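You operate a simulated robot arm through the tools that you are given. There is no shell and no other tool. Be economical: measure what you need, move in short steps, check, and stop when the job is done.

Carry out the task below with a simulated robot arm. There is one attempt and no reset: what you move stays moved.

## Task
Set the zone knobs by the lot card and heat until READY lights.
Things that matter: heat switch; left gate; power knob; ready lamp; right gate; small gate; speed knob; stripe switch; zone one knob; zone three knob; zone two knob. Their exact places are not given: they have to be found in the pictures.

The check looks at the end state, three seconds after you hand in, the way a careful person would. Anything else that was tipped, shoved, dropped, spilled or broken makes it a failure.

## Robot
A 7-joint arm with a two-finger gripper on a trunk, on a base that drives. Base frame: it is fixed to the floor where the robot stands at the start and does not move with it; the origin is under the middle of the robot, x ahead of it, y to its left, z up. Units: mm, rad, N and s.
With the tool pointing down near the work surface it reaches from about 380 to 780 mm from the robot's upright axis, wherever it stands. Its first joint turns from -2.496 to 2.496 rad. Places, roughly: heat switch [600, -100, 700]; left gate [300, 900, 700]; power knob [600, 0, 700]; ready lamp [800, -200, 700]; right gate [1000, 100, 1100]; small gate [1000, 0, 1100]; speed knob [800, -300, 800]; stripe switch [700, -200, 700]; zone one knob [600, 0, 800]; zone three knob [700, -200, 800]; zone two knob [700, -100, 800]. Payload 2.45 kg.
The TCP is the grasp point between the finger pads, 26 mm short of the fingertips. In the tool frame z runs along the fingers and y along their closing line. The gripper opens to 96 mm. The gripper's body begins 69 mm behind the TCP.
Orientation is that of the tool frame in the base frame, as a unit quaternion [w, x, y, z]. With the fingers straight down and closing along the base's y, the tool's x points along the base's -x, its y along +y and its z along -z.

## Interface
- The arm moves only by the tool apply_moves. Its argument "plan" is a list of rows, each a list of 2 entries, a list of its own where there are three numbers: the shift along the tool's x, y, z in units of 25 mm (1.0 is 25 mm), then the turn, a rotation vector about the tool's x, y, z in units of 6 degrees (1.0 is 6 degrees). In form: [[[x, y, z], [wx, wy, wz]], ...]. A call has 1 to 12 rows; each row shifts and turns the commanded pose from where the row before left it, along the tool's axes as they then stand. "hand" is the gripper command, from -1 (fully open) to 1 (shut), values between in proportion, set as the call begins (left out, the last holds). A call with a number of a shift or a turn outside -1 to 1 is refused whole. Each row takes 0.2 s and may step no farther than 50 mm and 0.15 rad from the row before; otherwise, or with a gripper value out of range, the whole call is refused. Where a pose cannot be reached the arm comes as near as it can. A force on the tool above 40 N (or 10 N above the force at the start of the call, whichever is more), or a blocked arm, ends the call early, and 0.2 s more pass. Each finger halts on what it meets, pressing with about 40 N; the grip force reading is that of the motor and also rises with nothing between the fingers. The clock runs only during rows and for 0.2 s after the last one: add rows that do not move to give the fingers time. The reply holds the time, the measured pose of the TCP, the force on the tool along the base axes, the opening and the grip force, in the units named above and with some noise, with the torque about the TCP (base axes, N m) and any sound that the robot's microphone picked up, and new pictures: "pictures" is both (left out), scene, wrist or none.
- Cameras (640 x 400 px; columns grow to the right, rows downward): "scene" is now at [30.3, 212.6, 1483.2]; the picture's right is [0.36, -0.93, 0.00], its down [-0.60, -0.24, -0.76] and it looks along [0.71, 0.28, -0.65] (base axes); focal length 225 px, centre (320, 200). "wrist" rides on the gripper at [82, 3, -98] in the tool frame; the picture's right is [-0.04, 1.00, 0.00], its down [-0.73, -0.03, -0.68] and it looks along [-0.68, -0.03, 0.73] (tool axes); focal length 256 px, centre (320, 200).
- raise_lower(by): slides the trunk up (or, below 0, down) by that many mm; the arm and the scene camera ride with it, the base frame stays. It gives what a move gives, with no picture.
- drive_base(legs): drives the robot by 1 to 6 legs, each [ahead, turn to the left] in mm and rad, along the robot's own axes; the way and the turn of a leg run together, so that a leg with both is an arc; at most 1500 mm and 3.142 rad a leg. The arm and the cameras ride along, it lands a little off, and it stops where it bumps. It gives what a move gives, and a new picture of the scene camera.
- aim_head(pan, tilt): turns the head with the scene camera to pan (to the left, within 2.705 rad either way) and tilt (down, from -0.506 to 1.204), counted from straight ahead of the robot. It gives what a move gives, and a new picture of the scene camera.
- pixel_to_xyz(camera, pixels): there is no depth. For up to 12 entries [column, row, z] of the newest picture of that camera ("zoom" is the newest enlarged one), the place [x, y] in the base frame at which the ray of that pixel passes the height z, good to about 2 mm. It takes no simulated time.
- close_up(camera, box): a new picture of the part [left, top, right, bottom] of that camera's present view, enlarged. It takes no simulated time.
- sign_off(): hands the job in; it is judged then, once.

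Work in short steps. Measure before you move; look again where a grasp or a placing could have gone wrong, and mend it. You have 80 turns and 260 pictures in all, those below and enlarged ones among them. Open the gripper and draw the arm clear of the work before you hand the job in, unless the task says otherwise; then end with one line.

The tools are called after "Emit:" by a JSON object that holds its "name" and its "arguments". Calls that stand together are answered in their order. apply_moves: Moves the arm, as the interface text tells. Its arguments: {"type":"object","properties":{"plan":{"type":"array"},"hand":{"type":"number"},"pictures":{"type":"string","enum":["both","scene","wrist","none"]}},"required":["plan"]} The other tools are called the same way: raise_lower (by) slides the trunk up or down; drive_base (legs) drives the base; aim_head (pan, tilt) turns the head that bears the scene camera; pixel_to_xyz (camera, pixels) gives the place at which the rays of pixels pass given heights; close_up (camera, box) takes an enlarged picture of a part of a camera's view; sign_off () hands the job in.

At the start:

```text
clock: 0.0
eef_pos: [531.1, -244.8, 946.3]
tool_rot: [0.0, 0.0, 1.0, 0.0]
force: [1.0, -0.4, 0.0]
wrist_torque: [0.02, -0.01, -0.01]
opening: 96.0
grasp_force: 0.0
trunk travel left (down, up): [-525.0, 115.0]
robot x, y, heading: [1.1, 0.8, 0.001]
head pan, tilt: [0.372, 0.703]
```

scene: 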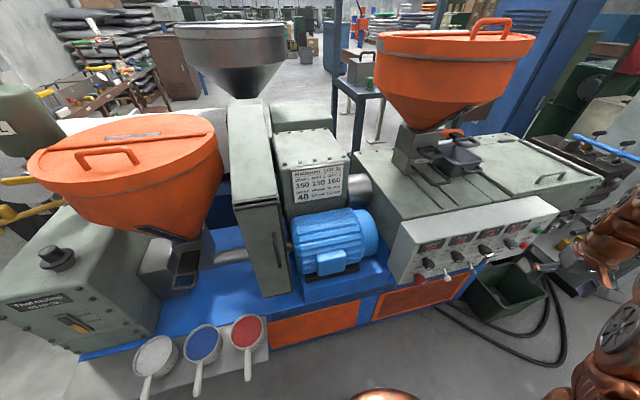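
wrist: 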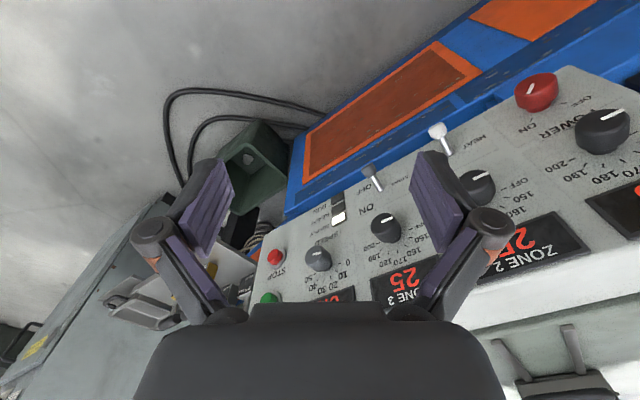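

The lot card is at about (318,187) and the panel at about (470,240) in the scene; I enlarge both, and the wrist view of the panel.

Emit:
{"name": "close_up", "arguments": {"camera": "scene", "box": [280, 155, 360, 205]}}

Emit:
{"name": "close_up", "arguments": {"camera": "scene", "box": [385, 190, 561, 300]}}

Emit:
{"name": "close_up", "arguments": {"camera": "wrist", "box": [240, 60, 640, 310]}}

Emit:
{"name": "close_up", "arguments": {"camera": "scene", "box": [0, 220, 160, 320]}}

```text
8.00 times, centred on (320, 180) of scene
```

zoom: 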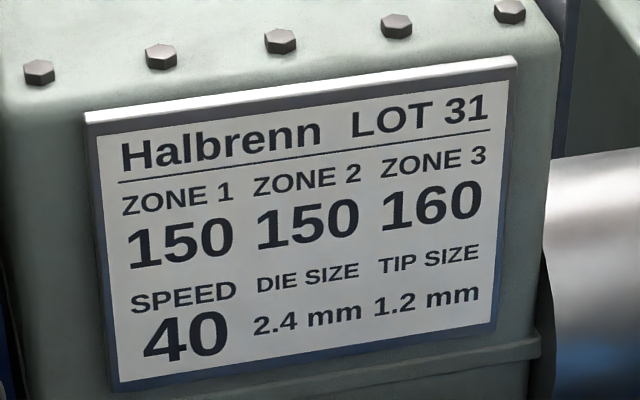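

```text
3.64 times, centred on (473, 245) of scene
```

zoom: 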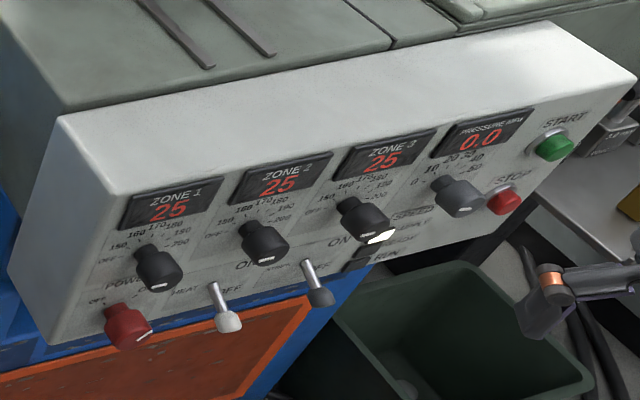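

```text
1.60 times, centred on (440, 185) of wrist
```

zoom: 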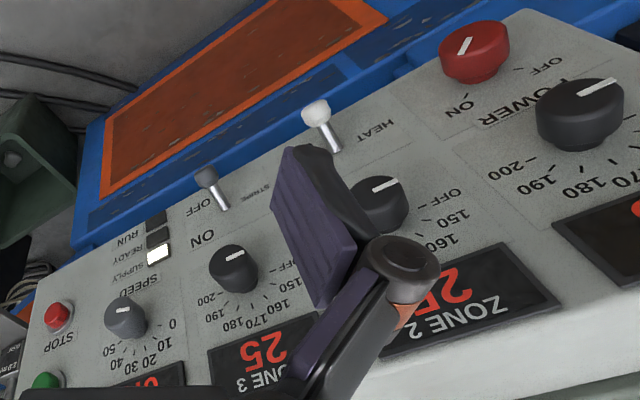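

```text
4.00 times, centred on (80, 270) of scene
```

zoom: 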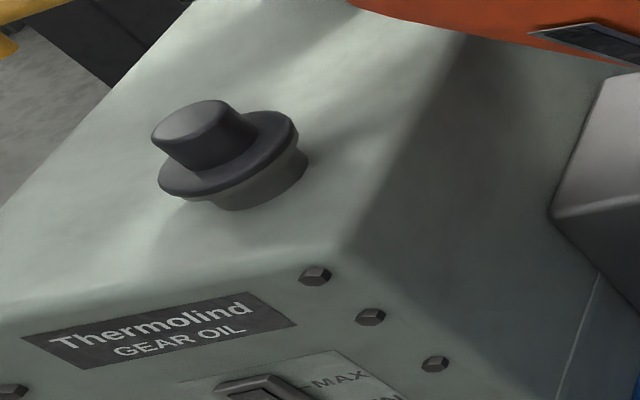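

The card reads zones 150 / 150 / 160. I triangulate the panel features by getting rays from both cameras at two heights.

Emit:
{"name": "pixel_to_xyz", "arguments": {"camera": "scene", "pixels": [[428.5, 264, 700], [428.5, 264, 850], [458, 257, 700], [458, 257, 850], [484.6, 250.5, 700], [484.6, 250.5, 850], [511, 244, 700], [511, 244, 850], [420, 280, 700], [420, 280, 850], [448, 278, 700], [448, 278, 850]]}}

Emit:
{"name": "pixel_to_xyz", "arguments": {"camera": "wrist", "pixels": [[602, 130, 700], [602, 130, 850], [477, 186, 700], [477, 186, 850], [385, 227, 700], [385, 227, 850], [318, 259, 700], [318, 259, 850], [537, 90, 700], [537, 90, 850], [436, 130, 700], [436, 130, 850]]}}

Emit:
{"name": "close_up", "arguments": {"camera": "wrist", "box": [480, 50, 640, 150]}}

```text
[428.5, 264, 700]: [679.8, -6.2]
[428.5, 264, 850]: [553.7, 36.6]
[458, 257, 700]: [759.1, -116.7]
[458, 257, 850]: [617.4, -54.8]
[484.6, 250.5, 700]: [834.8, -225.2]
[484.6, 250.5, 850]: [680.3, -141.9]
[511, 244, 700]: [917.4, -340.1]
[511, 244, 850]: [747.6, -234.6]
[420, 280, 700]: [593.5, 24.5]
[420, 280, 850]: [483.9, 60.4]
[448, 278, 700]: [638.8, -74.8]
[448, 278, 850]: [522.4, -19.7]
```

```text
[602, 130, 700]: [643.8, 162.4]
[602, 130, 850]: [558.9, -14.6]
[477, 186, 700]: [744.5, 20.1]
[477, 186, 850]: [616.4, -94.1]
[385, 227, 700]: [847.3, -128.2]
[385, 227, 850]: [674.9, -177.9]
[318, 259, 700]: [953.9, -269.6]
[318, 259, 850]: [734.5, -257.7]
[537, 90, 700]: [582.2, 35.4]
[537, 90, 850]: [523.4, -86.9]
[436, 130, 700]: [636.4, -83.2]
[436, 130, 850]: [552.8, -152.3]
```

```text
4.00 times, centred on (560, 100) of wrist
```

zoom: 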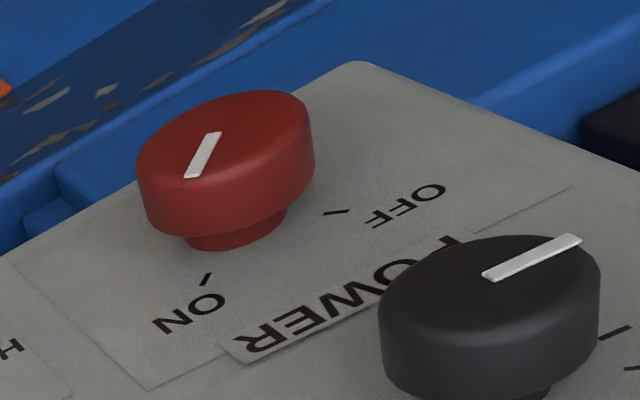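

Power's pointer is at ON, and the zone knobs sit at about z 815 along a line heading (0.59,-0.81). To get the panel tilt I need label points, so I enlarge the scene view of the left and right halves.

Emit:
{"name": "close_up", "arguments": {"camera": "scene", "box": [385, 235, 465, 285]}}

Emit:
{"name": "close_up", "arguments": {"camera": "scene", "box": [450, 225, 530, 275]}}

Emit:
{"name": "close_up", "arguments": {"camera": "wrist", "box": [250, 180, 410, 280]}}

Emit:
{"name": "close_up", "arguments": {"camera": "wrist", "box": [400, 120, 560, 220]}}

```text
8.00 times, centred on (425, 260) of scene
```

zoom: 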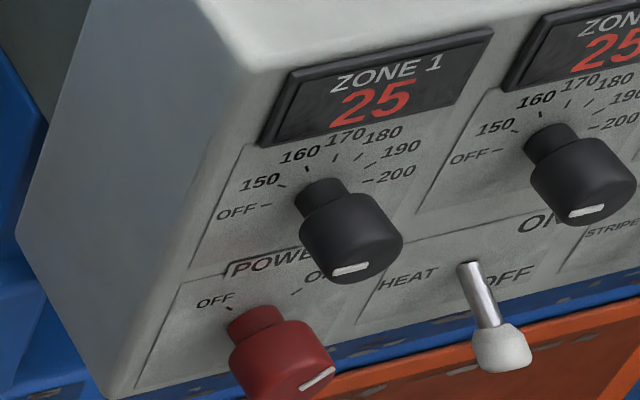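

```text
8.00 times, centred on (490, 250) of scene
```

zoom: 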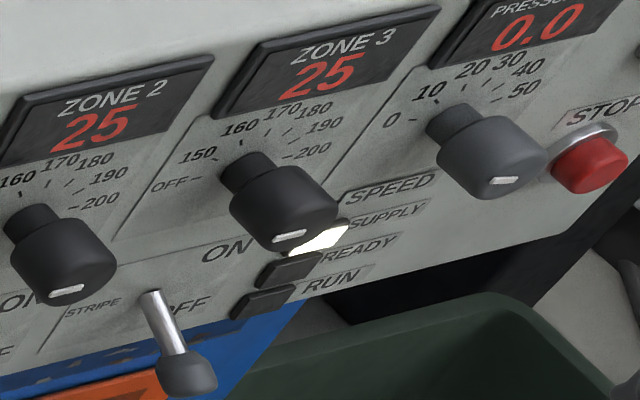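

```text
4.00 times, centred on (330, 230) of wrist
```

zoom: 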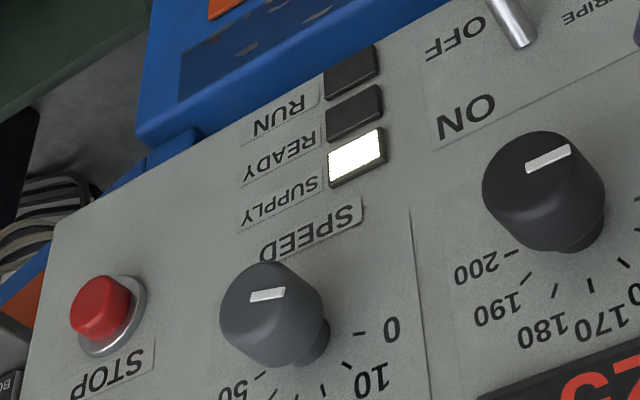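

```text
4.00 times, centred on (480, 170) of wrist
```

zoom: 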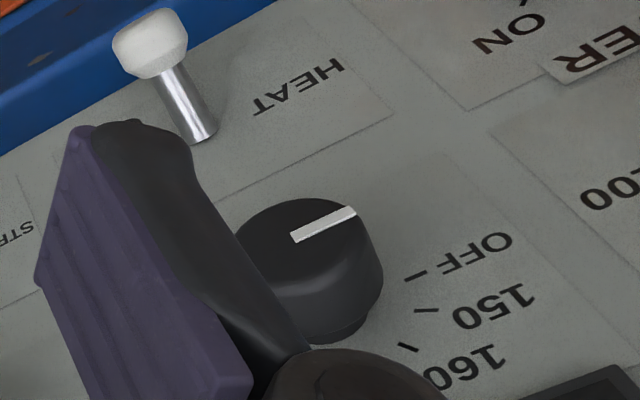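

I triangulate on-surface points: heat switch base, zone 2 OFF tick, READY lamp, speed 0 tick, panel lower corner.

Emit:
{"name": "pixel_to_xyz", "arguments": {"camera": "scene", "pixels": [[443.5, 268.1, 700], [443.5, 268.1, 850], [447.1, 254, 700], [447.1, 254, 850], [486.25, 258.75, 700], [486.25, 258.75, 850], [501.9, 240, 700], [501.9, 240, 850], [398.75, 284.4, 700], [398.75, 284.4, 850]]}}

Emit:
{"name": "pixel_to_xyz", "arguments": {"camera": "wrist", "pixels": [[450.75, 153.75, 700], [450.75, 153.75, 850], [504.25, 189, 700], [504.25, 189, 850], [338.25, 208.25, 700], [338.25, 208.25, 850], [339.5, 263.25, 700], [339.5, 263.25, 850], [570, 65.5, 700], [570, 65.5, 850]]}}

```text
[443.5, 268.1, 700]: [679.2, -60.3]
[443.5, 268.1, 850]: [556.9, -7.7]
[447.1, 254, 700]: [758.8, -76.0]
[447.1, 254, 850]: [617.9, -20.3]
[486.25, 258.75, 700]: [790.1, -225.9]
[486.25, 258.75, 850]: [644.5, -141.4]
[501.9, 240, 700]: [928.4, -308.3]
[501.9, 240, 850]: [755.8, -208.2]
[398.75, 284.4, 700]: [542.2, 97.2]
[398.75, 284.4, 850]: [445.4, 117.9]
```

```text
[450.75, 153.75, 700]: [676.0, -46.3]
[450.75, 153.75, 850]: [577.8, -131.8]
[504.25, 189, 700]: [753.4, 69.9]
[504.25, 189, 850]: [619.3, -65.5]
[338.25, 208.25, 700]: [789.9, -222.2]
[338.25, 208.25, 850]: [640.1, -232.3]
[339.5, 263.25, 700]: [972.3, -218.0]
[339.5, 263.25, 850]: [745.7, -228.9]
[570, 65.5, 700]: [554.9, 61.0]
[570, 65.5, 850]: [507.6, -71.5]
```

All these surface points fit a vertical plane: into-panel direction p=(0.817,0.577,0), rightward h=(0.577,-0.817,0), face at p≈512.5. I pitch the tool from down to horizontal, in place (TCP is 220 mm short of the panel).

Emit:
{"name": "apply_moves", "arguments": {"plan": [[[0, 0, 0], [0, -1, 0]], [[0, 0, 0], [0, -1, 0]], [[0, 0, 0], [0, -1, 0]], [[0, 0, 0], [0, -1, 0]], [[0, 0, 0], [0, -1, 0]], [[0, 0, 0], [0, -1, 0]], [[0, 0, 0], [0, -1, 0]], [[0, 0, 0], [0, -1, 0]], [[0, 0, 0], [0, -1, 0]], [[0, 0, 0], [0, -1, 0]], [[0, 0, 0], [0, -1, 0]], [[0, 0, 0], [0, -1, 0]]], "hand": 0}}

```text
clock: 2.6
eef_pos: [531.4, -265.0, 952.4]
tool_rot: [0.556, 0.01, 0.831, -0.031]
force: [-0.9, -0.6, 0.5]
wrist_torque: [-0.03, 0.01, 0.0]
opening: 47.9
grasp_force: 0.0
out of reach, approached as far as the arm can: row 11, 12
trunk travel left (down, up): [-525.0, 115.0]
robot x, y, heading: [-1.4, -0.6, 0.001]
head pan, tilt: [0.372, 0.703]
```

scene: 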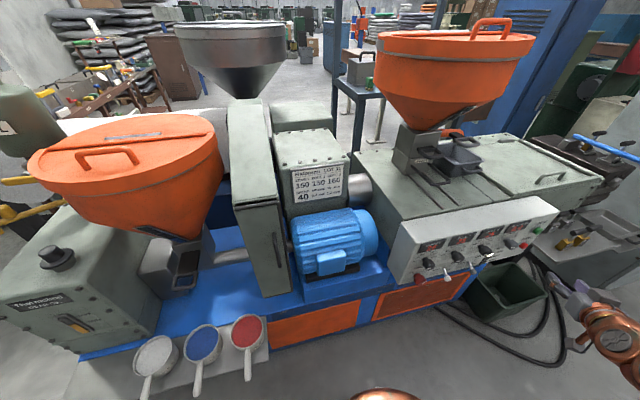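
wrist: 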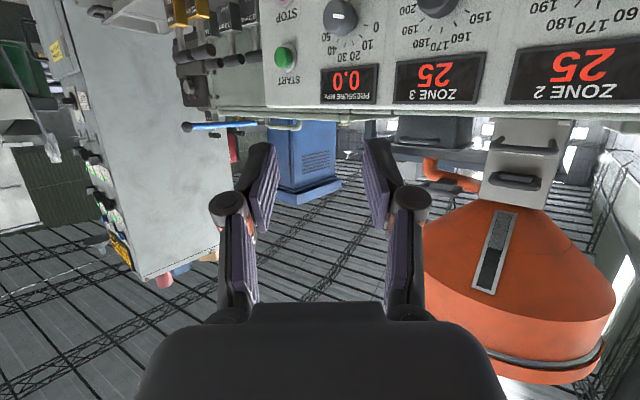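

The arm is cramped here; the robot should stand back and to the right, facing the panel squarely. I look right and behind-right to check the floor is clear.

Emit:
{"name": "aim_head", "arguments": {"pan": -0.9, "tilt": 0.7}}

Emit:
{"name": "aim_head", "arguments": {"pan": -2.0, "tilt": 0.7}}

Emit:
{"name": "aim_head", "arguments": {"pan": 2.6, "tilt": 0.7}}

```text
clock: 4.0
eef_pos: [532.5, -266.0, 951.3]
tool_rot: [0.554, 0.012, 0.832, -0.031]
force: [0.5, -0.4, -0.1]
wrist_torque: [-0.02, -0.01, -0.01]
opening: 47.9
grasp_force: 0.0
trunk travel left (down, up): [-525.0, 115.0]
robot x, y, heading: [-1.5, -3.3, -0.001]
head pan, tilt: [-0.901, 0.7]
```

scene: 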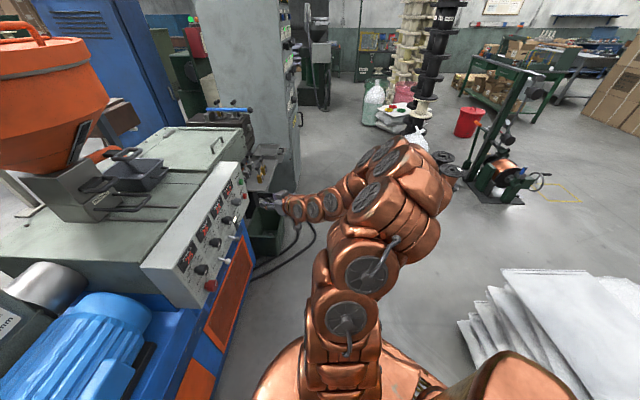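

```text
clock: 5.4
eef_pos: [533.1, -266.6, 952.4]
tool_rot: [0.555, 0.011, 0.831, -0.031]
force: [-0.1, -0.7, 0.6]
wrist_torque: [-0.03, -0.03, 0.01]
opening: 47.9
grasp_force: 0.0
trunk travel left (down, up): [-525.0, 115.0]
robot x, y, heading: [-1.8, 0.5, 0.001]
head pan, tilt: [-2.0, 0.7]
```

scene: 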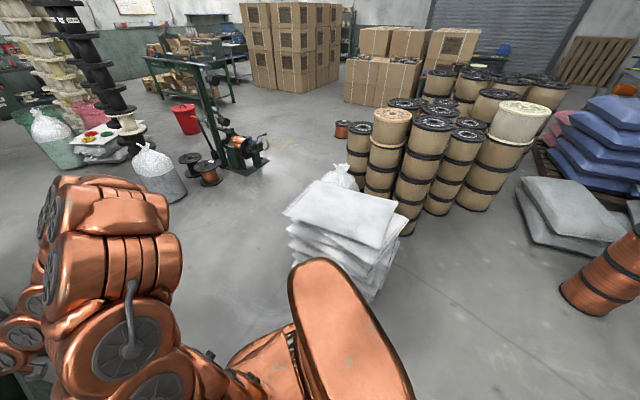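

```text
clock: 9.1
eef_pos: [530.5, -264.8, 952.4]
tool_rot: [0.555, 0.012, 0.831, -0.032]
force: [0.8, -0.9, -1.0]
wrist_torque: [0.01, 0.03, -0.01]
opening: 48.1
grasp_force: 0.0
trunk travel left (down, up): [-525.0, 115.0]
robot x, y, heading: [-3.8, -3.4, -0.004]
head pan, tilt: [2.601, 0.7]
```

scene: 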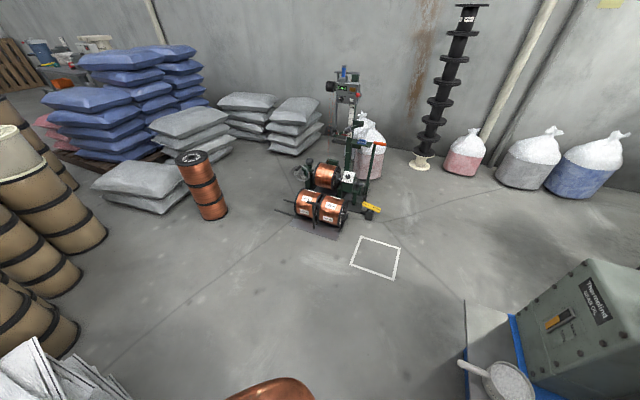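

The floor to the right is clear (bag stack is beyond x≈-400, y≈-870 and low). I drive to about (60,-484) and face the panel (heading 0.615), with the head turned back afterwards.

Emit:
{"name": "drive_base", "arguments": {"legs": [[0, -1.437], [485, 0], [0, 2.052]]}}

Emit:
{"name": "aim_head", "arguments": {"pan": 0.0, "tilt": 0.7}}

```text
clock: 20.3
eef_pos: [655.0, -397.9, 951.7]
tool_rot: [0.539, -0.236, 0.797, 0.135]
force: [0.8, -0.3, 0.2]
wrist_torque: [-0.02, 0.03, -0.02]
opening: 48.1
grasp_force: 0.1
trunk travel left (down, up): [-525.0, 115.0]
robot x, y, heading: [67.0, -481.7, 0.601]
head pan, tilt: [2.601, 0.7]
```

scene: 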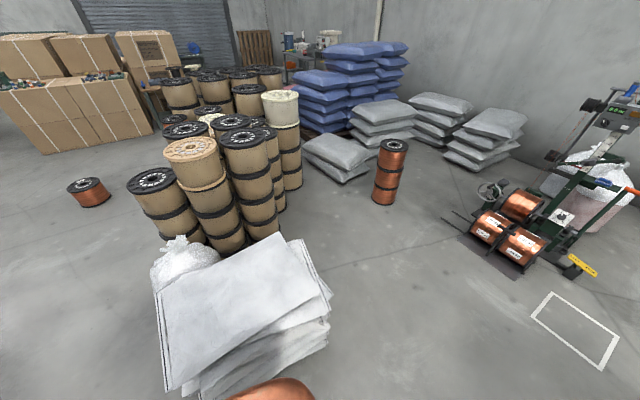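

```text
clock: 22.6
eef_pos: [657.0, -398.4, 952.6]
tool_rot: [0.54, -0.235, 0.797, 0.135]
force: [0.6, -0.4, 0.3]
wrist_torque: [0.02, -0.01, 0.02]
opening: 48.1
grasp_force: 0.0
trunk travel left (down, up): [-525.0, 115.0]
robot x, y, heading: [64.3, -483.5, 0.6]
head pan, tilt: [0.0, 0.7]
```

scene: 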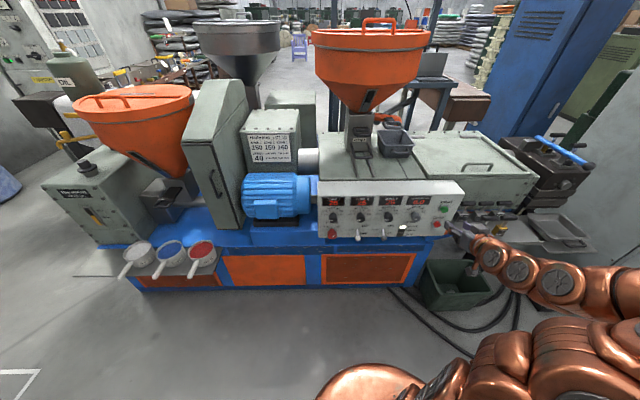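

Frontal view now: panel at (320–462, 180–240). I enlarge it for the dial angles.

Emit:
{"name": "close_up", "arguments": {"camera": "scene", "box": [315, 190, 379, 230]}}

Emit:
{"name": "close_up", "arguments": {"camera": "scene", "box": [365, 190, 429, 230]}}

Emit:
{"name": "close_up", "arguments": {"camera": "scene", "box": [316, 205, 380, 245]}}

```text
10.00 times, centred on (347, 210) of scene
```

zoom: 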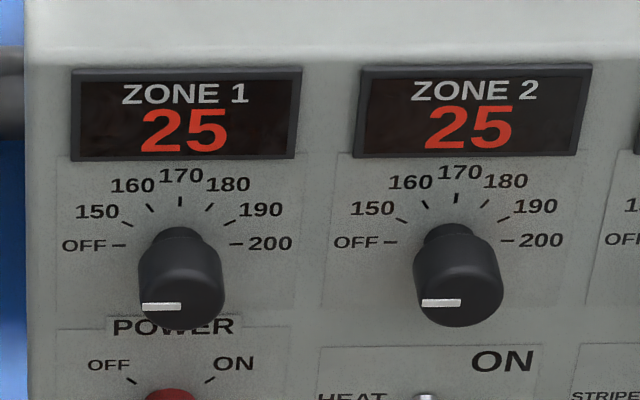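

```text
10.00 times, centred on (397, 210) of scene
```

zoom: 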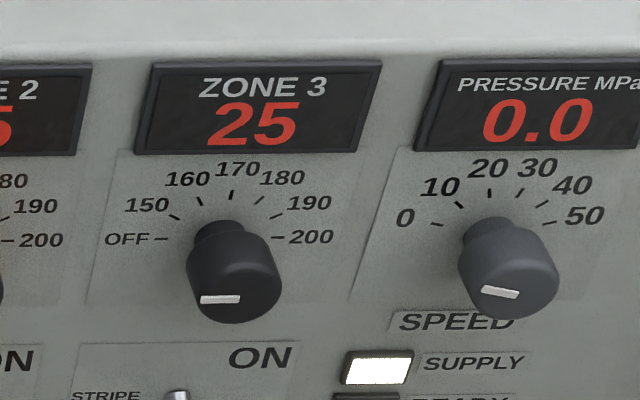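

```text
10.00 times, centred on (348, 225) of scene
```

zoom: 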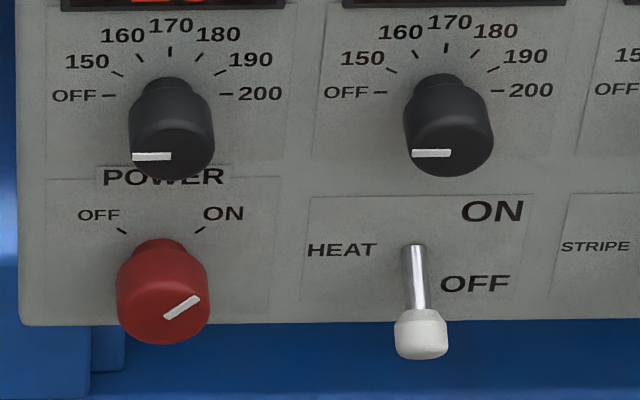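

Dial pitch is 30° (OFF −90°, 170 at top): zone 1 and 2 need +30° clockwise, zone 3 +60°. I locate knob axes (midpoint between OFF and 200 ticks) plus power and heat base on the panel plane.

Emit:
{"name": "pixel_to_xyz", "arguments": {"camera": "scene", "pixels": [[333.0, 214.3, 815], [359.8, 214.1, 815], [387.0, 213.8, 815], [357.3, 229.3, 715], [333.0, 214.3, 805], [359.8, 214.1, 805], [387.0, 213.8, 805]]}}

Emit:
{"name": "apply_moves", "arguments": {"plan": [[[0, 0, 0], [-0.18, -0.94, 0.06]], [[0, 0, 0], [-0.18, -0.94, 0.06]], [[0, 0, 0], [-0.18, -0.94, 0.06]], [[0, 0, 0], [-0.18, -0.94, 0.06]]], "pictures": "wrist"}}

```text
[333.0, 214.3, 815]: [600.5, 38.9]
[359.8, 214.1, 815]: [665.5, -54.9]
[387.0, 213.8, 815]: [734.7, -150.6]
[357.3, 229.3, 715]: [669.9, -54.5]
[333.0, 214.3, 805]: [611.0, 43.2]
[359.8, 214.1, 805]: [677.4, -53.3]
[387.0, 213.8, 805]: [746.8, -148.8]
```

```text
clock: 23.6
eef_pos: [660.1, -392.6, 990.6]
tool_rot: [0.626, -0.225, 0.723, 0.188]
force: [-0.7, -0.3, -0.1]
wrist_torque: [0.01, 0.01, -0.03]
opening: 48.1
grasp_force: 0.1
out of reach, approached as far as the arm can: row 1, 2, 3, 4
trunk travel left (down, up): [-525.0, 115.0]
robot x, y, heading: [68.2, -482.6, 0.599]
head pan, tilt: [0.0, 0.7]
```

wrist: 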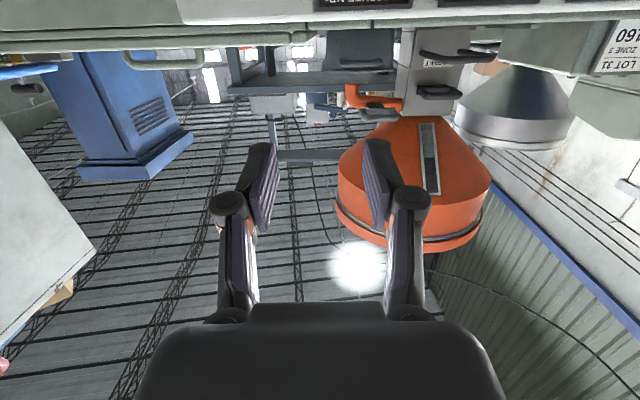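

The knob axes come out at p≈513, z≈815, s≈315/429/547. The reach limit is likely because the arm is folded; I move toward a pose in front of zone 2 (p 430, s 429, z 815).

Emit:
{"name": "apply_moves", "arguments": {"plan": [[[0.46, 0.9, 0.3], [0, 0, 0]], [[0.46, 0.9, 0.3], [0, 0, 0]], [[0.46, 0.9, 0.3], [0, 0, 0]], [[0.46, 0.9, 0.3], [0, 0, 0]], [[0.46, 0.9, 0.3], [0, 0, 0]], [[0.46, 0.9, 0.3], [0, 0, 0]], [[0.46, 0.9, 0.3], [0, 0, 0]], [[0.46, 0.9, 0.3], [0, 0, 0]], [[0.46, 0.9, 0.3], [0, 0, 0]], [[0.46, 0.9, 0.3], [0, 0, 0]], [[0.46, 0.9, 0.3], [0, 0, 0]], [[0.46, 0.9, 0.3], [0, 0, 0]]]}}

```text
clock: 26.2
eef_pos: [661.8, -389.3, 993.4]
tool_rot: [0.626, -0.223, 0.723, 0.186]
force: [0.3, -0.8, -0.5]
wrist_torque: [0.02, 0.01, -0.01]
opening: 48.0
grasp_force: 0.2
out of reach, approached as far as the arm can: row 1, 2, 3, 4, 5, 6, 7, 8, 9, 10, 11, 12
trunk travel left (down, up): [-525.0, 115.0]
robot x, y, heading: [65.1, -480.4, 0.604]
head pan, tilt: [0.0, 0.7]
```

scene: 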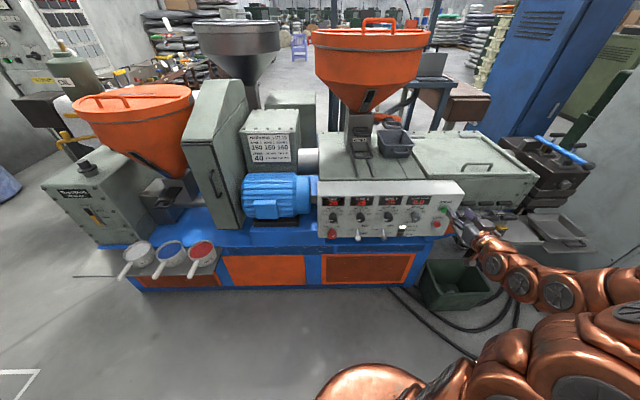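
wrist: 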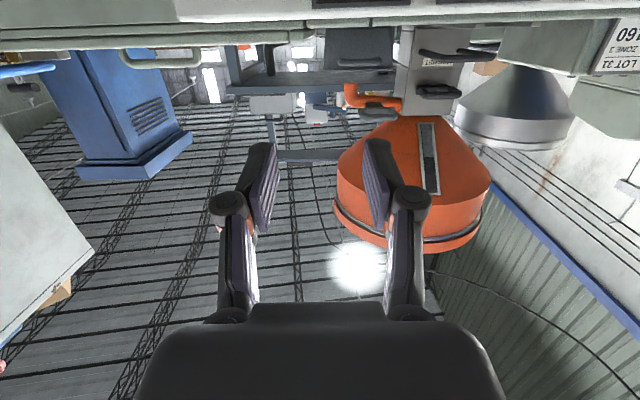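

The arm is blocked at a joint limit since the shoulder is high relative to the panel. I lower the trunk 250 mm (hand at p≈316 is well clear of the panel), so the arm can reach out horizontally.

Emit:
{"name": "raise_lower", "arguments": {"by": -250}}

Emit:
{"name": "apply_moves", "arguments": {"plan": [[[0, 0, 0], [0, 0.3, 0]]]}}

```text
clock: 28.8
eef_pos: [661.6, -388.5, 743.9]
tool_rot: [0.626, -0.225, 0.723, 0.187]
force: [0.9, 0.0, 0.6]
wrist_torque: [-0.01, -0.01, 0.01]
opening: 47.8
grasp_force: 0.1
trunk travel left (down, up): [-275.0, 365.0]
robot x, y, heading: [69.8, -483.0, 0.606]
head pan, tilt: [0.0, 0.7]
```

```text
clock: 29.2
eef_pos: [664.1, -388.5, 743.3]
tool_rot: [0.614, -0.228, 0.733, 0.183]
force: [0.2, -0.6, 0.6]
wrist_torque: [0.06, 0.0, -0.02]
opening: 48.2
grasp_force: 0.0
trunk travel left (down, up): [-275.0, 365.0]
robot x, y, heading: [66.1, -485.5, 0.602]
head pan, tilt: [0.0, 0.7]
```

scene: 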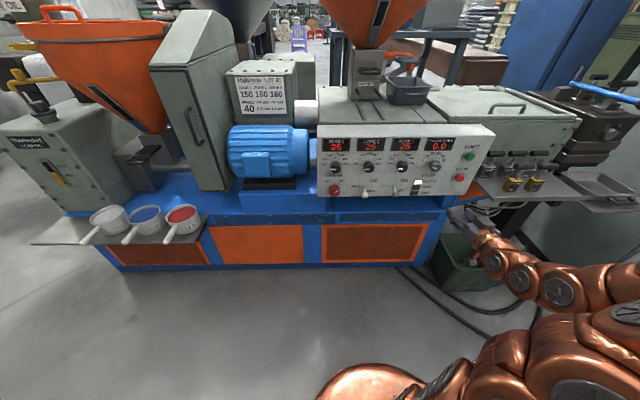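
wrist: 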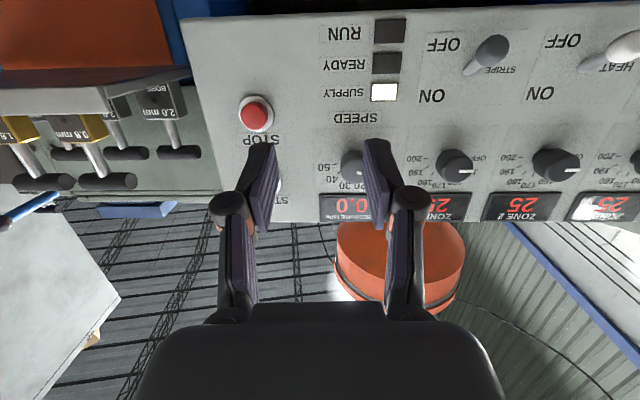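

Now the arm responds. I move toward a point in front of zone 2, tips staying ≥20 mm short of the knobs.

Emit:
{"name": "apply_moves", "arguments": {"plan": [[[-0.3, 0.9, 0.25], [0, 0, 0]], [[-0.3, 0.9, 0.25], [0, 0, 0]], [[-0.3, 0.9, 0.25], [0, 0, 0]], [[-0.3, 0.9, 0.25], [0, 0, 0]], [[-0.3, 0.9, 0.25], [0, 0, 0]], [[-0.3, 0.9, 0.25], [0, 0, 0]], [[-0.3, 0.9, 0.25], [0, 0, 0]], [[-0.3, 0.9, 0.25], [0, 0, 0]], [[-0.3, 0.9, 0.25], [0, 0, 0]], [[-0.3, 0.9, 0.25], [0, 0, 0]], [[-0.3, 0.9, 0.25], [0, 0, 0]], [[-0.3, 0.9, 0.25], [0, 0, 0]]]}}

```text
clock: 31.8
eef_pos: [664.0, -358.2, 766.0]
tool_rot: [0.614, -0.229, 0.733, 0.185]
force: [-0.6, -0.6, 0.9]
wrist_torque: [0.03, 0.0, 0.0]
opening: 47.8
grasp_force: 0.0
out of reach, approached as far as the arm can: row 1, 2, 3, 4, 5, 6, 7, 8, 9, 10, 11, 12
trunk travel left (down, up): [-275.0, 365.0]
robot x, y, heading: [66.3, -481.6, 0.602]
head pan, tilt: [0.0, 0.7]
```

scene: 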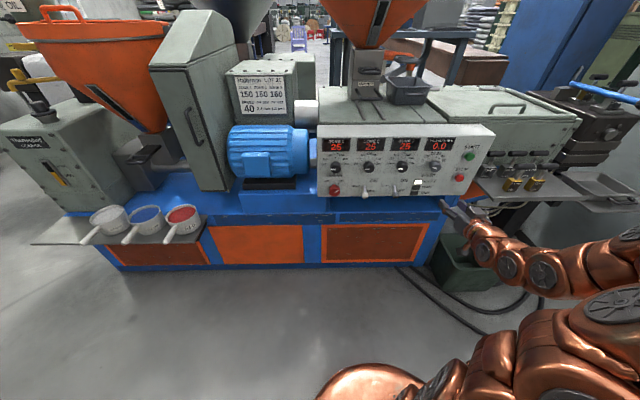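
wrist: 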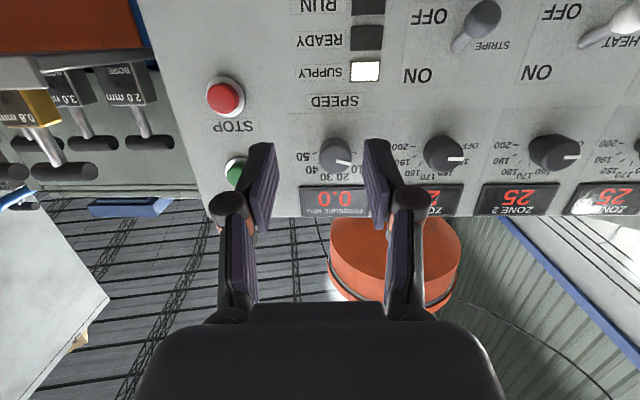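

The arm is folded too tightly (wrist too near the axis). I back the robot 130 mm straight away, then extend.

Emit:
{"name": "drive_base", "arguments": {"legs": [[-130, 0]]}}

Emit:
{"name": "apply_moves", "arguments": {"plan": [[[0, 0, 1], [0, 0, 0]], [[0, 0, 1], [0, 0, 0]], [[0, 0, 1], [0, 0, 0]], [[0, 0, 1], [0, 0, 0]], [[0, 0, 1], [0, 0, 0]], [[0, 0, 1], [0, 0, 0]]], "pictures": "none"}}

```text
clock: 33.1
eef_pos: [554.4, -434.6, 765.5]
tool_rot: [0.614, -0.229, 0.733, 0.184]
force: [-0.6, -0.3, -0.6]
wrist_torque: [0.01, -0.01, -0.04]
opening: 47.7
grasp_force: 0.0
trunk travel left (down, up): [-275.0, 365.0]
robot x, y, heading: [-43.2, -554.8, 0.599]
head pan, tilt: [0.0, 0.7]
```

scene: 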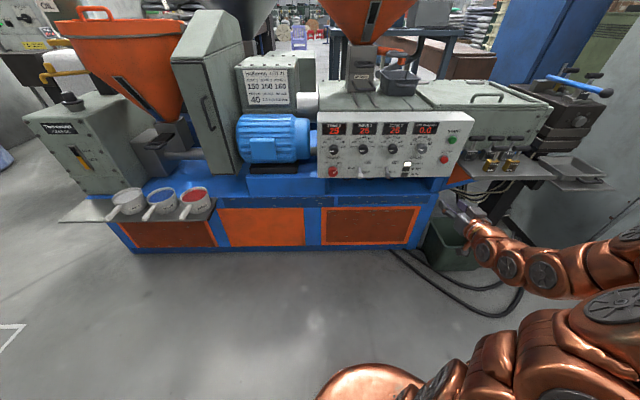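

```text
clock: 34.5
eef_pos: [676.3, -351.4, 736.4]
tool_rot: [0.613, -0.228, 0.734, 0.184]
force: [-0.8, -0.5, -0.4]
wrist_torque: [-0.01, 0.03, 0.03]
opening: 48.2
grasp_force: 0.1
trunk travel left (down, up): [-275.0, 365.0]
robot x, y, heading: [-45.9, -556.5, 0.602]
head pan, tilt: [0.0, 0.7]
```

Forward works. Now finish the pitch/yaw and start shifting left.

Emit:
{"name": "apply_moves", "arguments": {"plan": [[[0, 0, 0], [-0.1, -0.86, 0.05]], [[0, 0, 0], [-0.1, -0.86, 0.05]], [[0, 1, 0], [0, 0, 0]], [[0, 1, 0], [0, 0, 0]], [[0, 1, 0], [0, 0, 0]], [[0, 1, 0], [0, 0, 0]]], "pictures": "none"}}

```text
clock: 35.9
eef_pos: [616.1, -271.0, 740.0]
tool_rot: [0.674, -0.214, 0.674, 0.215]
force: [-0.3, -0.4, 0.2]
wrist_torque: [-0.05, 0.0, 0.02]
opening: 48.1
grasp_force: 0.0
trunk travel left (down, up): [-275.0, 365.0]
robot x, y, heading: [-38.8, -557.8, 0.601]
head pan, tilt: [0.0, 0.7]
```

Orientation is now exact. I move to in front of zone 3 (s 547, z 815, p≈425) with the gripper open to 60 mm and look.

Emit:
{"name": "apply_moves", "arguments": {"plan": [[[-1, 0.4, 0.75], [0, 0, 0]], [[-1, 0.4, 0.75], [0, 0, 0]], [[-1, 0.4, 0.75], [0, 0, 0]], [[0, 0, 0.85], [0, 0, 0]]], "hand": -0.25}}

```text
clock: 36.9
eef_pos: [664.1, -200.6, 816.9]
tool_rot: [0.674, -0.213, 0.674, 0.215]
force: [-0.7, 0.3, -0.4]
wrist_torque: [-0.01, 0.01, -0.01]
opening: 60.1
grasp_force: 0.0
trunk travel left (down, up): [-275.0, 365.0]
robot x, y, heading: [-45.4, -557.2, 0.598]
head pan, tilt: [0.0, 0.7]
```

scene: 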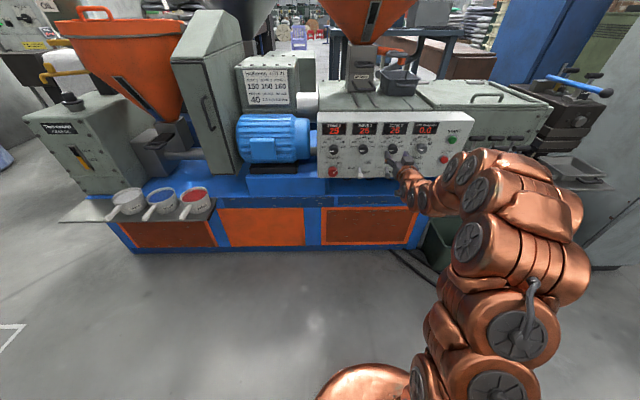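
wrist: 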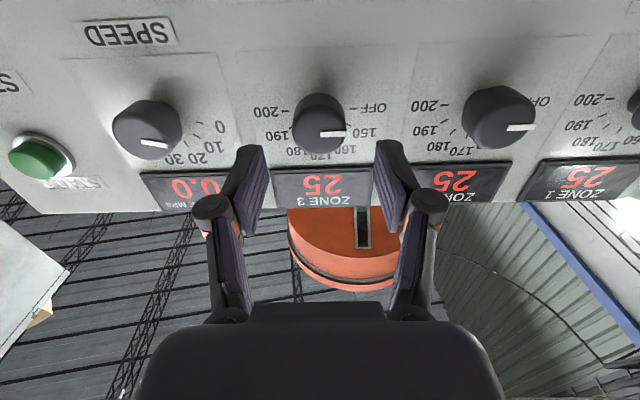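

TCP is at p 427, s 547, z 817, and the zone 3 knob is centred between the fingers at (320,125). I advance 47 mm then close.

Emit:
{"name": "apply_moves", "arguments": {"plan": [[[0.03, 0, 0.6], [0, 0, 0]], [[0.03, 0, 0.6], [0, 0, 0]], [[0, 0, 0.6], [0, 0, 0]]]}}

Emit:
{"name": "apply_moves", "arguments": {"plan": [[[0, 0, 0], [0, 0, 0]], [[0, 0, 0], [0, 0, 0]], [[0, 0, 0], [0, 0, 0]]], "hand": 0.4}}

```text
clock: 37.7
eef_pos: [701.2, -174.9, 815.2]
tool_rot: [0.674, -0.213, 0.674, 0.214]
force: [-0.2, 0.6, 0.1]
wrist_torque: [-0.02, 0.0, 0.01]
opening: 59.9
grasp_force: 0.1
trunk travel left (down, up): [-275.0, 365.0]
robot x, y, heading: [-40.8, -554.7, 0.602]
head pan, tilt: [0.0, 0.7]
```

scene: 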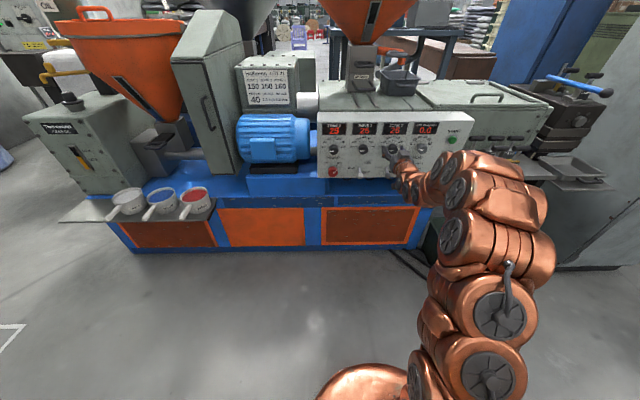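
wrist: 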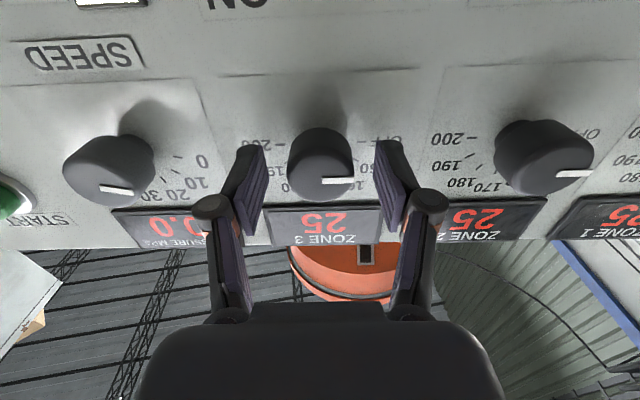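

```text
clock: 38.5
eef_pos: [701.1, -175.4, 814.6]
tool_rot: [0.674, -0.213, 0.674, 0.215]
force: [0.5, 1.6, 0.6]
wrist_torque: [-0.07, 0.1, 0.03]
opening: 35.7
grasp_force: 41.5
trunk travel left (down, up): [-275.0, 365.0]
robot x, y, heading: [-43.4, -555.6, 0.597]
head pan, tilt: [0.0, 0.7]
```

scene: 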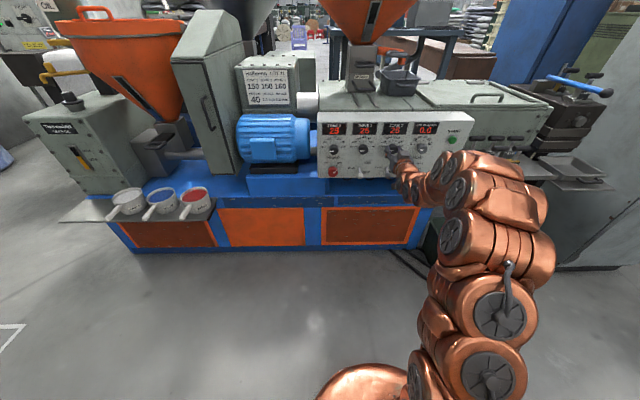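
wrist: 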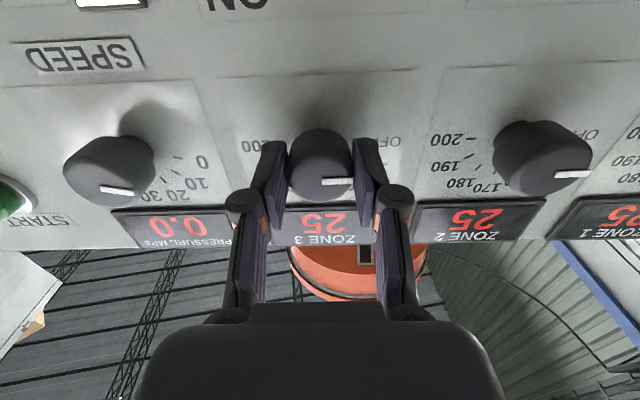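

Gripped at 35.7 mm. Turn 30° clockwise (about +tool z) first and check.

Emit:
{"name": "apply_moves", "arguments": {"plan": [[[0, 0, 0], [0, 0, 1]], [[0, 0, 0], [0, 0, 1]], [[0, 0, 0], [0, 0, 1]], [[0, 0, 0], [0, 0, 1]], [[0, 0, 0], [0, 0, 1]]]}}

```text
clock: 39.7
eef_pos: [701.3, -174.4, 814.9]
tool_rot: [0.596, -0.033, 0.705, 0.384]
force: [3.8, 7.4, 8.5]
wrist_torque: [0.28, -0.44, -0.06]
opening: 35.3
grasp_force: 44.9
trunk travel left (down, up): [-275.0, 365.0]
robot x, y, heading: [-37.5, -558.6, 0.605]
head pan, tilt: [0.0, 0.7]
```

scene: 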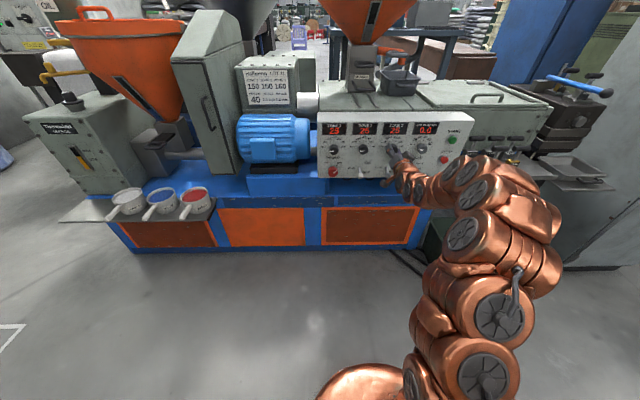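
wrist: 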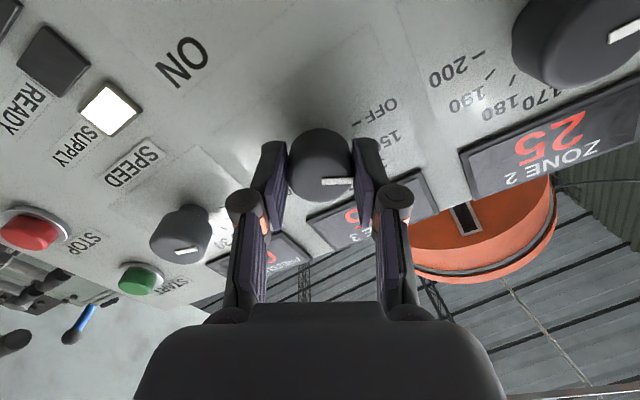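

The knob turns with the hand: its bar now points at 150. Another 30°.

Emit:
{"name": "apply_moves", "arguments": {"plan": [[[0, 0, 0], [0, 0, 1]], [[0, 0, 0], [0, 0, 1]], [[0, 0, 0], [0, 0, 1]], [[0, 0, 0], [0, 0, 1]], [[0, 0, 0], [0, 0, 1]]], "pictures": "wrist"}}

Emit:
{"name": "close_up", "arguments": {"camera": "wrist", "box": [220, 90, 460, 240]}}

```text
clock: 40.9
eef_pos: [700.1, -173.2, 815.4]
tool_rot: [0.476, 0.152, 0.69, 0.523]
force: [5.1, 6.7, 21.5]
wrist_torque: [0.44, -0.64, -0.36]
opening: 35.3
grasp_force: 45.2
trunk travel left (down, up): [-275.0, 365.0]
robot x, y, heading: [-43.9, -559.0, 0.605]
head pan, tilt: [0.0, 0.7]
```

wrist: 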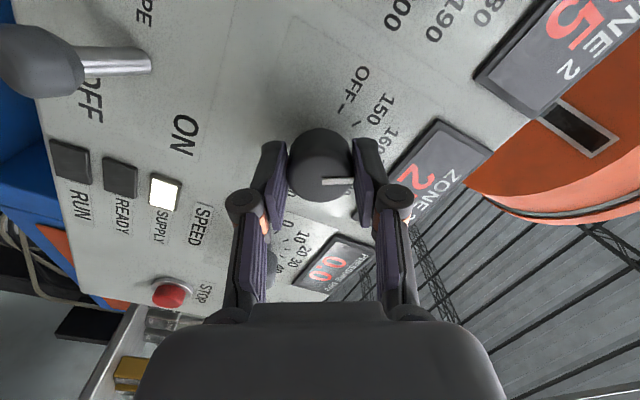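

```text
2.67 times, centred on (340, 165) of wrist
```

zoom: 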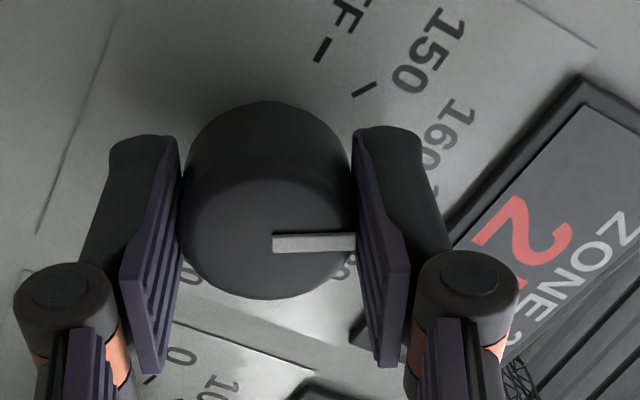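

Hand has rolled exactly 60° and the bar stayed aligned. I release, retreat 50 mm, roll back and look at the panel.

Emit:
{"name": "apply_moves", "arguments": {"plan": [[[0, 0, 0], [0, 0, 0]], [[0, 0, 0], [0, 0, 0]], [[0, 0, -0.5], [0, 0, 0]], [[0, 0, -1], [0, 0, 0]], [[0, 0, -1], [0, 0, 0]]], "hand": -0.25, "pictures": "none"}}

Emit:
{"name": "apply_moves", "arguments": {"plan": [[[0, 0, 0], [0, 0, -1]], [[0, 0, 0], [0, 0, -1]], [[0, 0, 0], [0, 0, -1]], [[0, 0, 0], [0, 0, -1]], [[0, 0, 0], [0, 0, -1]], [[0, 0, 0], [0, 0, -1]], [[0, 0, 0], [0, 0, -1]], [[0, 0, 0], [0, 0, -1]], [[0, 0, 0], [0, 0, -1]], [[0, 0, 0], [0, 0, -1]]]}}

Emit:
{"name": "close_up", "arguments": {"camera": "scene", "box": [315, 110, 475, 210]}}

```text
clock: 42.1
eef_pos: [647.7, -208.5, 811.3]
tool_rot: [0.475, 0.151, 0.692, 0.522]
force: [-0.9, 0.1, 0.7]
wrist_torque: [-0.01, -0.03, -0.01]
opening: 59.9
grasp_force: 0.2
trunk travel left (down, up): [-275.0, 365.0]
robot x, y, heading: [-44.8, -557.8, 0.597]
head pan, tilt: [0.0, 0.7]
```

```text
clock: 44.3
eef_pos: [650.5, -210.1, 813.2]
tool_rot: [0.673, -0.214, 0.674, 0.215]
force: [-0.9, 0.3, -0.1]
wrist_torque: [-0.02, 0.0, 0.03]
opening: 60.1
grasp_force: 0.0
trunk travel left (down, up): [-275.0, 365.0]
robot x, y, heading: [-41.8, -556.6, 0.598]
head pan, tilt: [0.0, 0.7]
```

scene: 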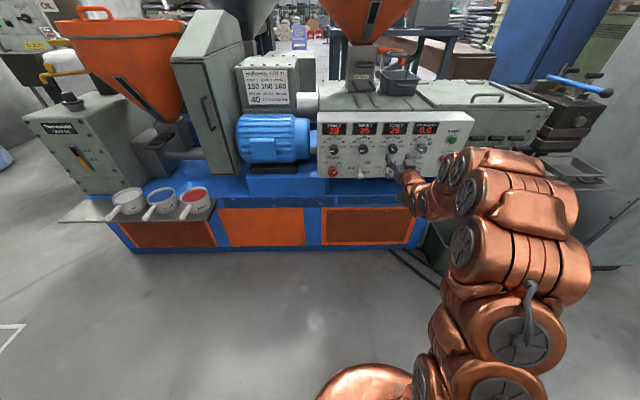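
wrist: 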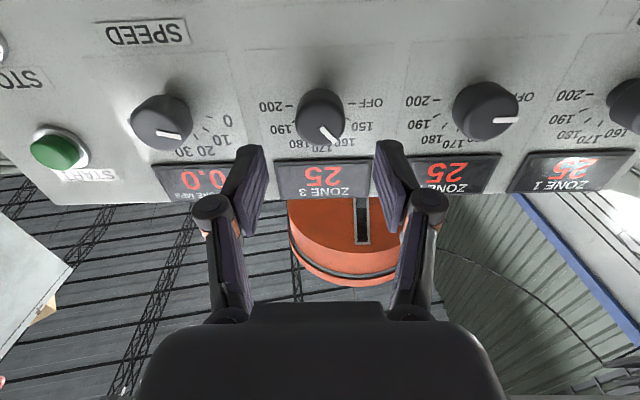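

```text
4.00 times, centred on (395, 160) of scene
```

zoom: 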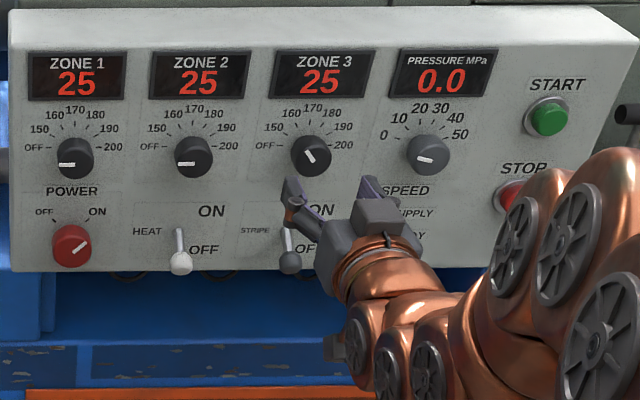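

Zone 3 points to about 160; zoom to verify precisely.

Emit:
{"name": "close_up", "arguments": {"camera": "scene", "box": [375, 132, 415, 157]}}

Emit:
{"name": "close_up", "arguments": {"camera": "wrist", "box": [256, 80, 384, 160]}}

```text
16.00 times, centred on (395, 144) of scene
```

zoom: 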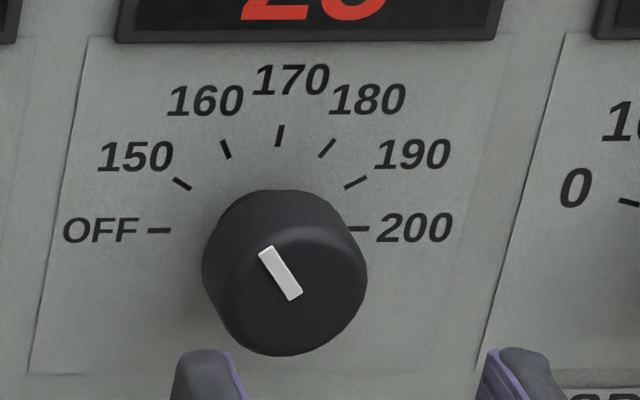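

```text
5.00 times, centred on (320, 120) of wrist
```

zoom: 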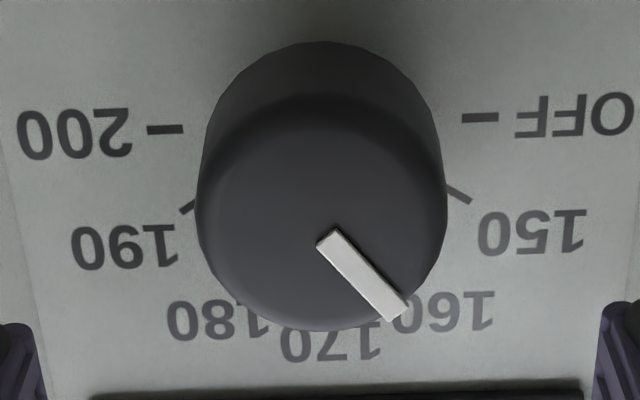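

Bar reads 30° left of top, i.e. 160. Now zone 2: shift 118 mm left, advance 62 mm, and grip.

Emit:
{"name": "apply_moves", "arguments": {"plan": [[[-0.08, 1, 0], [0, 0, 0]], [[0, 1, 0], [0, 0, 0]], [[0, 1, 0], [0, 0, 0]], [[0, 1, 0], [0, 0, 0]], [[0, 0.72, 0], [0, 0, 0]], [[0, 0, 0], [0, 0, 0]]], "pictures": "wrist"}}

```text
clock: 45.7
eef_pos: [580.8, -113.5, 814.9]
tool_rot: [0.674, -0.214, 0.674, 0.214]
force: [-1.0, 0.1, -0.4]
wrist_torque: [0.0, 0.0, 0.02]
opening: 60.3
grasp_force: 0.0
trunk travel left (down, up): [-275.0, 365.0]
robot x, y, heading: [-44.5, -555.4, 0.603]
head pan, tilt: [0.0, 0.7]
```

wrist: 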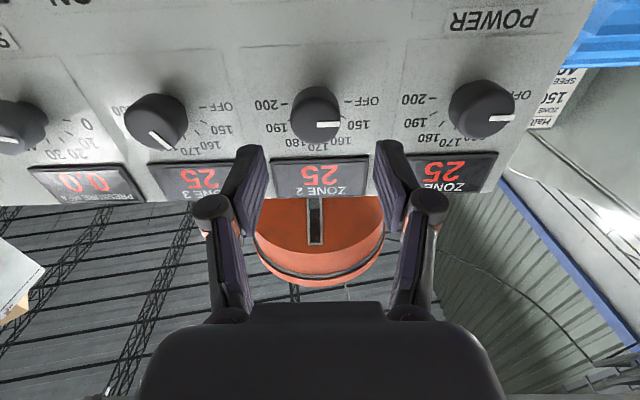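

Knob 2 is ~3 mm right of centre (col 315); I correct, advance 62 mm, and grip.

Emit:
{"name": "apply_moves", "arguments": {"plan": [[[0, -0.1, 0.5], [0, 0, 0]], [[0, 0, 0.7], [0, 0, 0]], [[0, 0, 0.7], [0, 0, 0]], [[0, 0, 0.6], [0, 0, 0]]], "pictures": "none"}}

Emit:
{"name": "apply_moves", "arguments": {"plan": [[[0, 0, 0], [0, 0, 0]], [[0, 0, 0], [0, 0, 0]], [[0, 0, 0], [0, 0, 0]]], "hand": 0.4, "pictures": "wrist"}}

```text
clock: 46.7
eef_pos: [634.4, -79.2, 814.6]
tool_rot: [0.674, -0.214, 0.674, 0.215]
force: [-0.6, -0.4, 0.4]
wrist_torque: [-0.02, 0.01, 0.01]
opening: 59.8
grasp_force: 0.0
trunk travel left (down, up): [-275.0, 365.0]
robot x, y, heading: [-43.7, -555.7, 0.601]
head pan, tilt: [0.0, 0.7]
```

```text
clock: 47.5
eef_pos: [634.8, -78.3, 813.1]
tool_rot: [0.674, -0.214, 0.674, 0.215]
force: [-2.5, 1.3, 0.7]
wrist_torque: [0.05, -0.03, 0.08]
opening: 35.4
grasp_force: 41.5
trunk travel left (down, up): [-275.0, 365.0]
robot x, y, heading: [-45.0, -556.5, 0.605]
head pan, tilt: [0.0, 0.7]
```

wrist: 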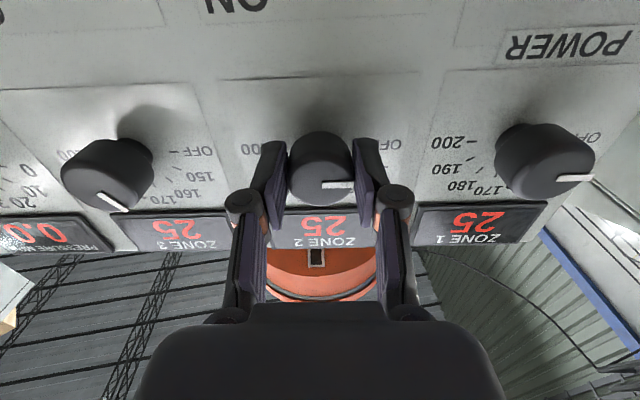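

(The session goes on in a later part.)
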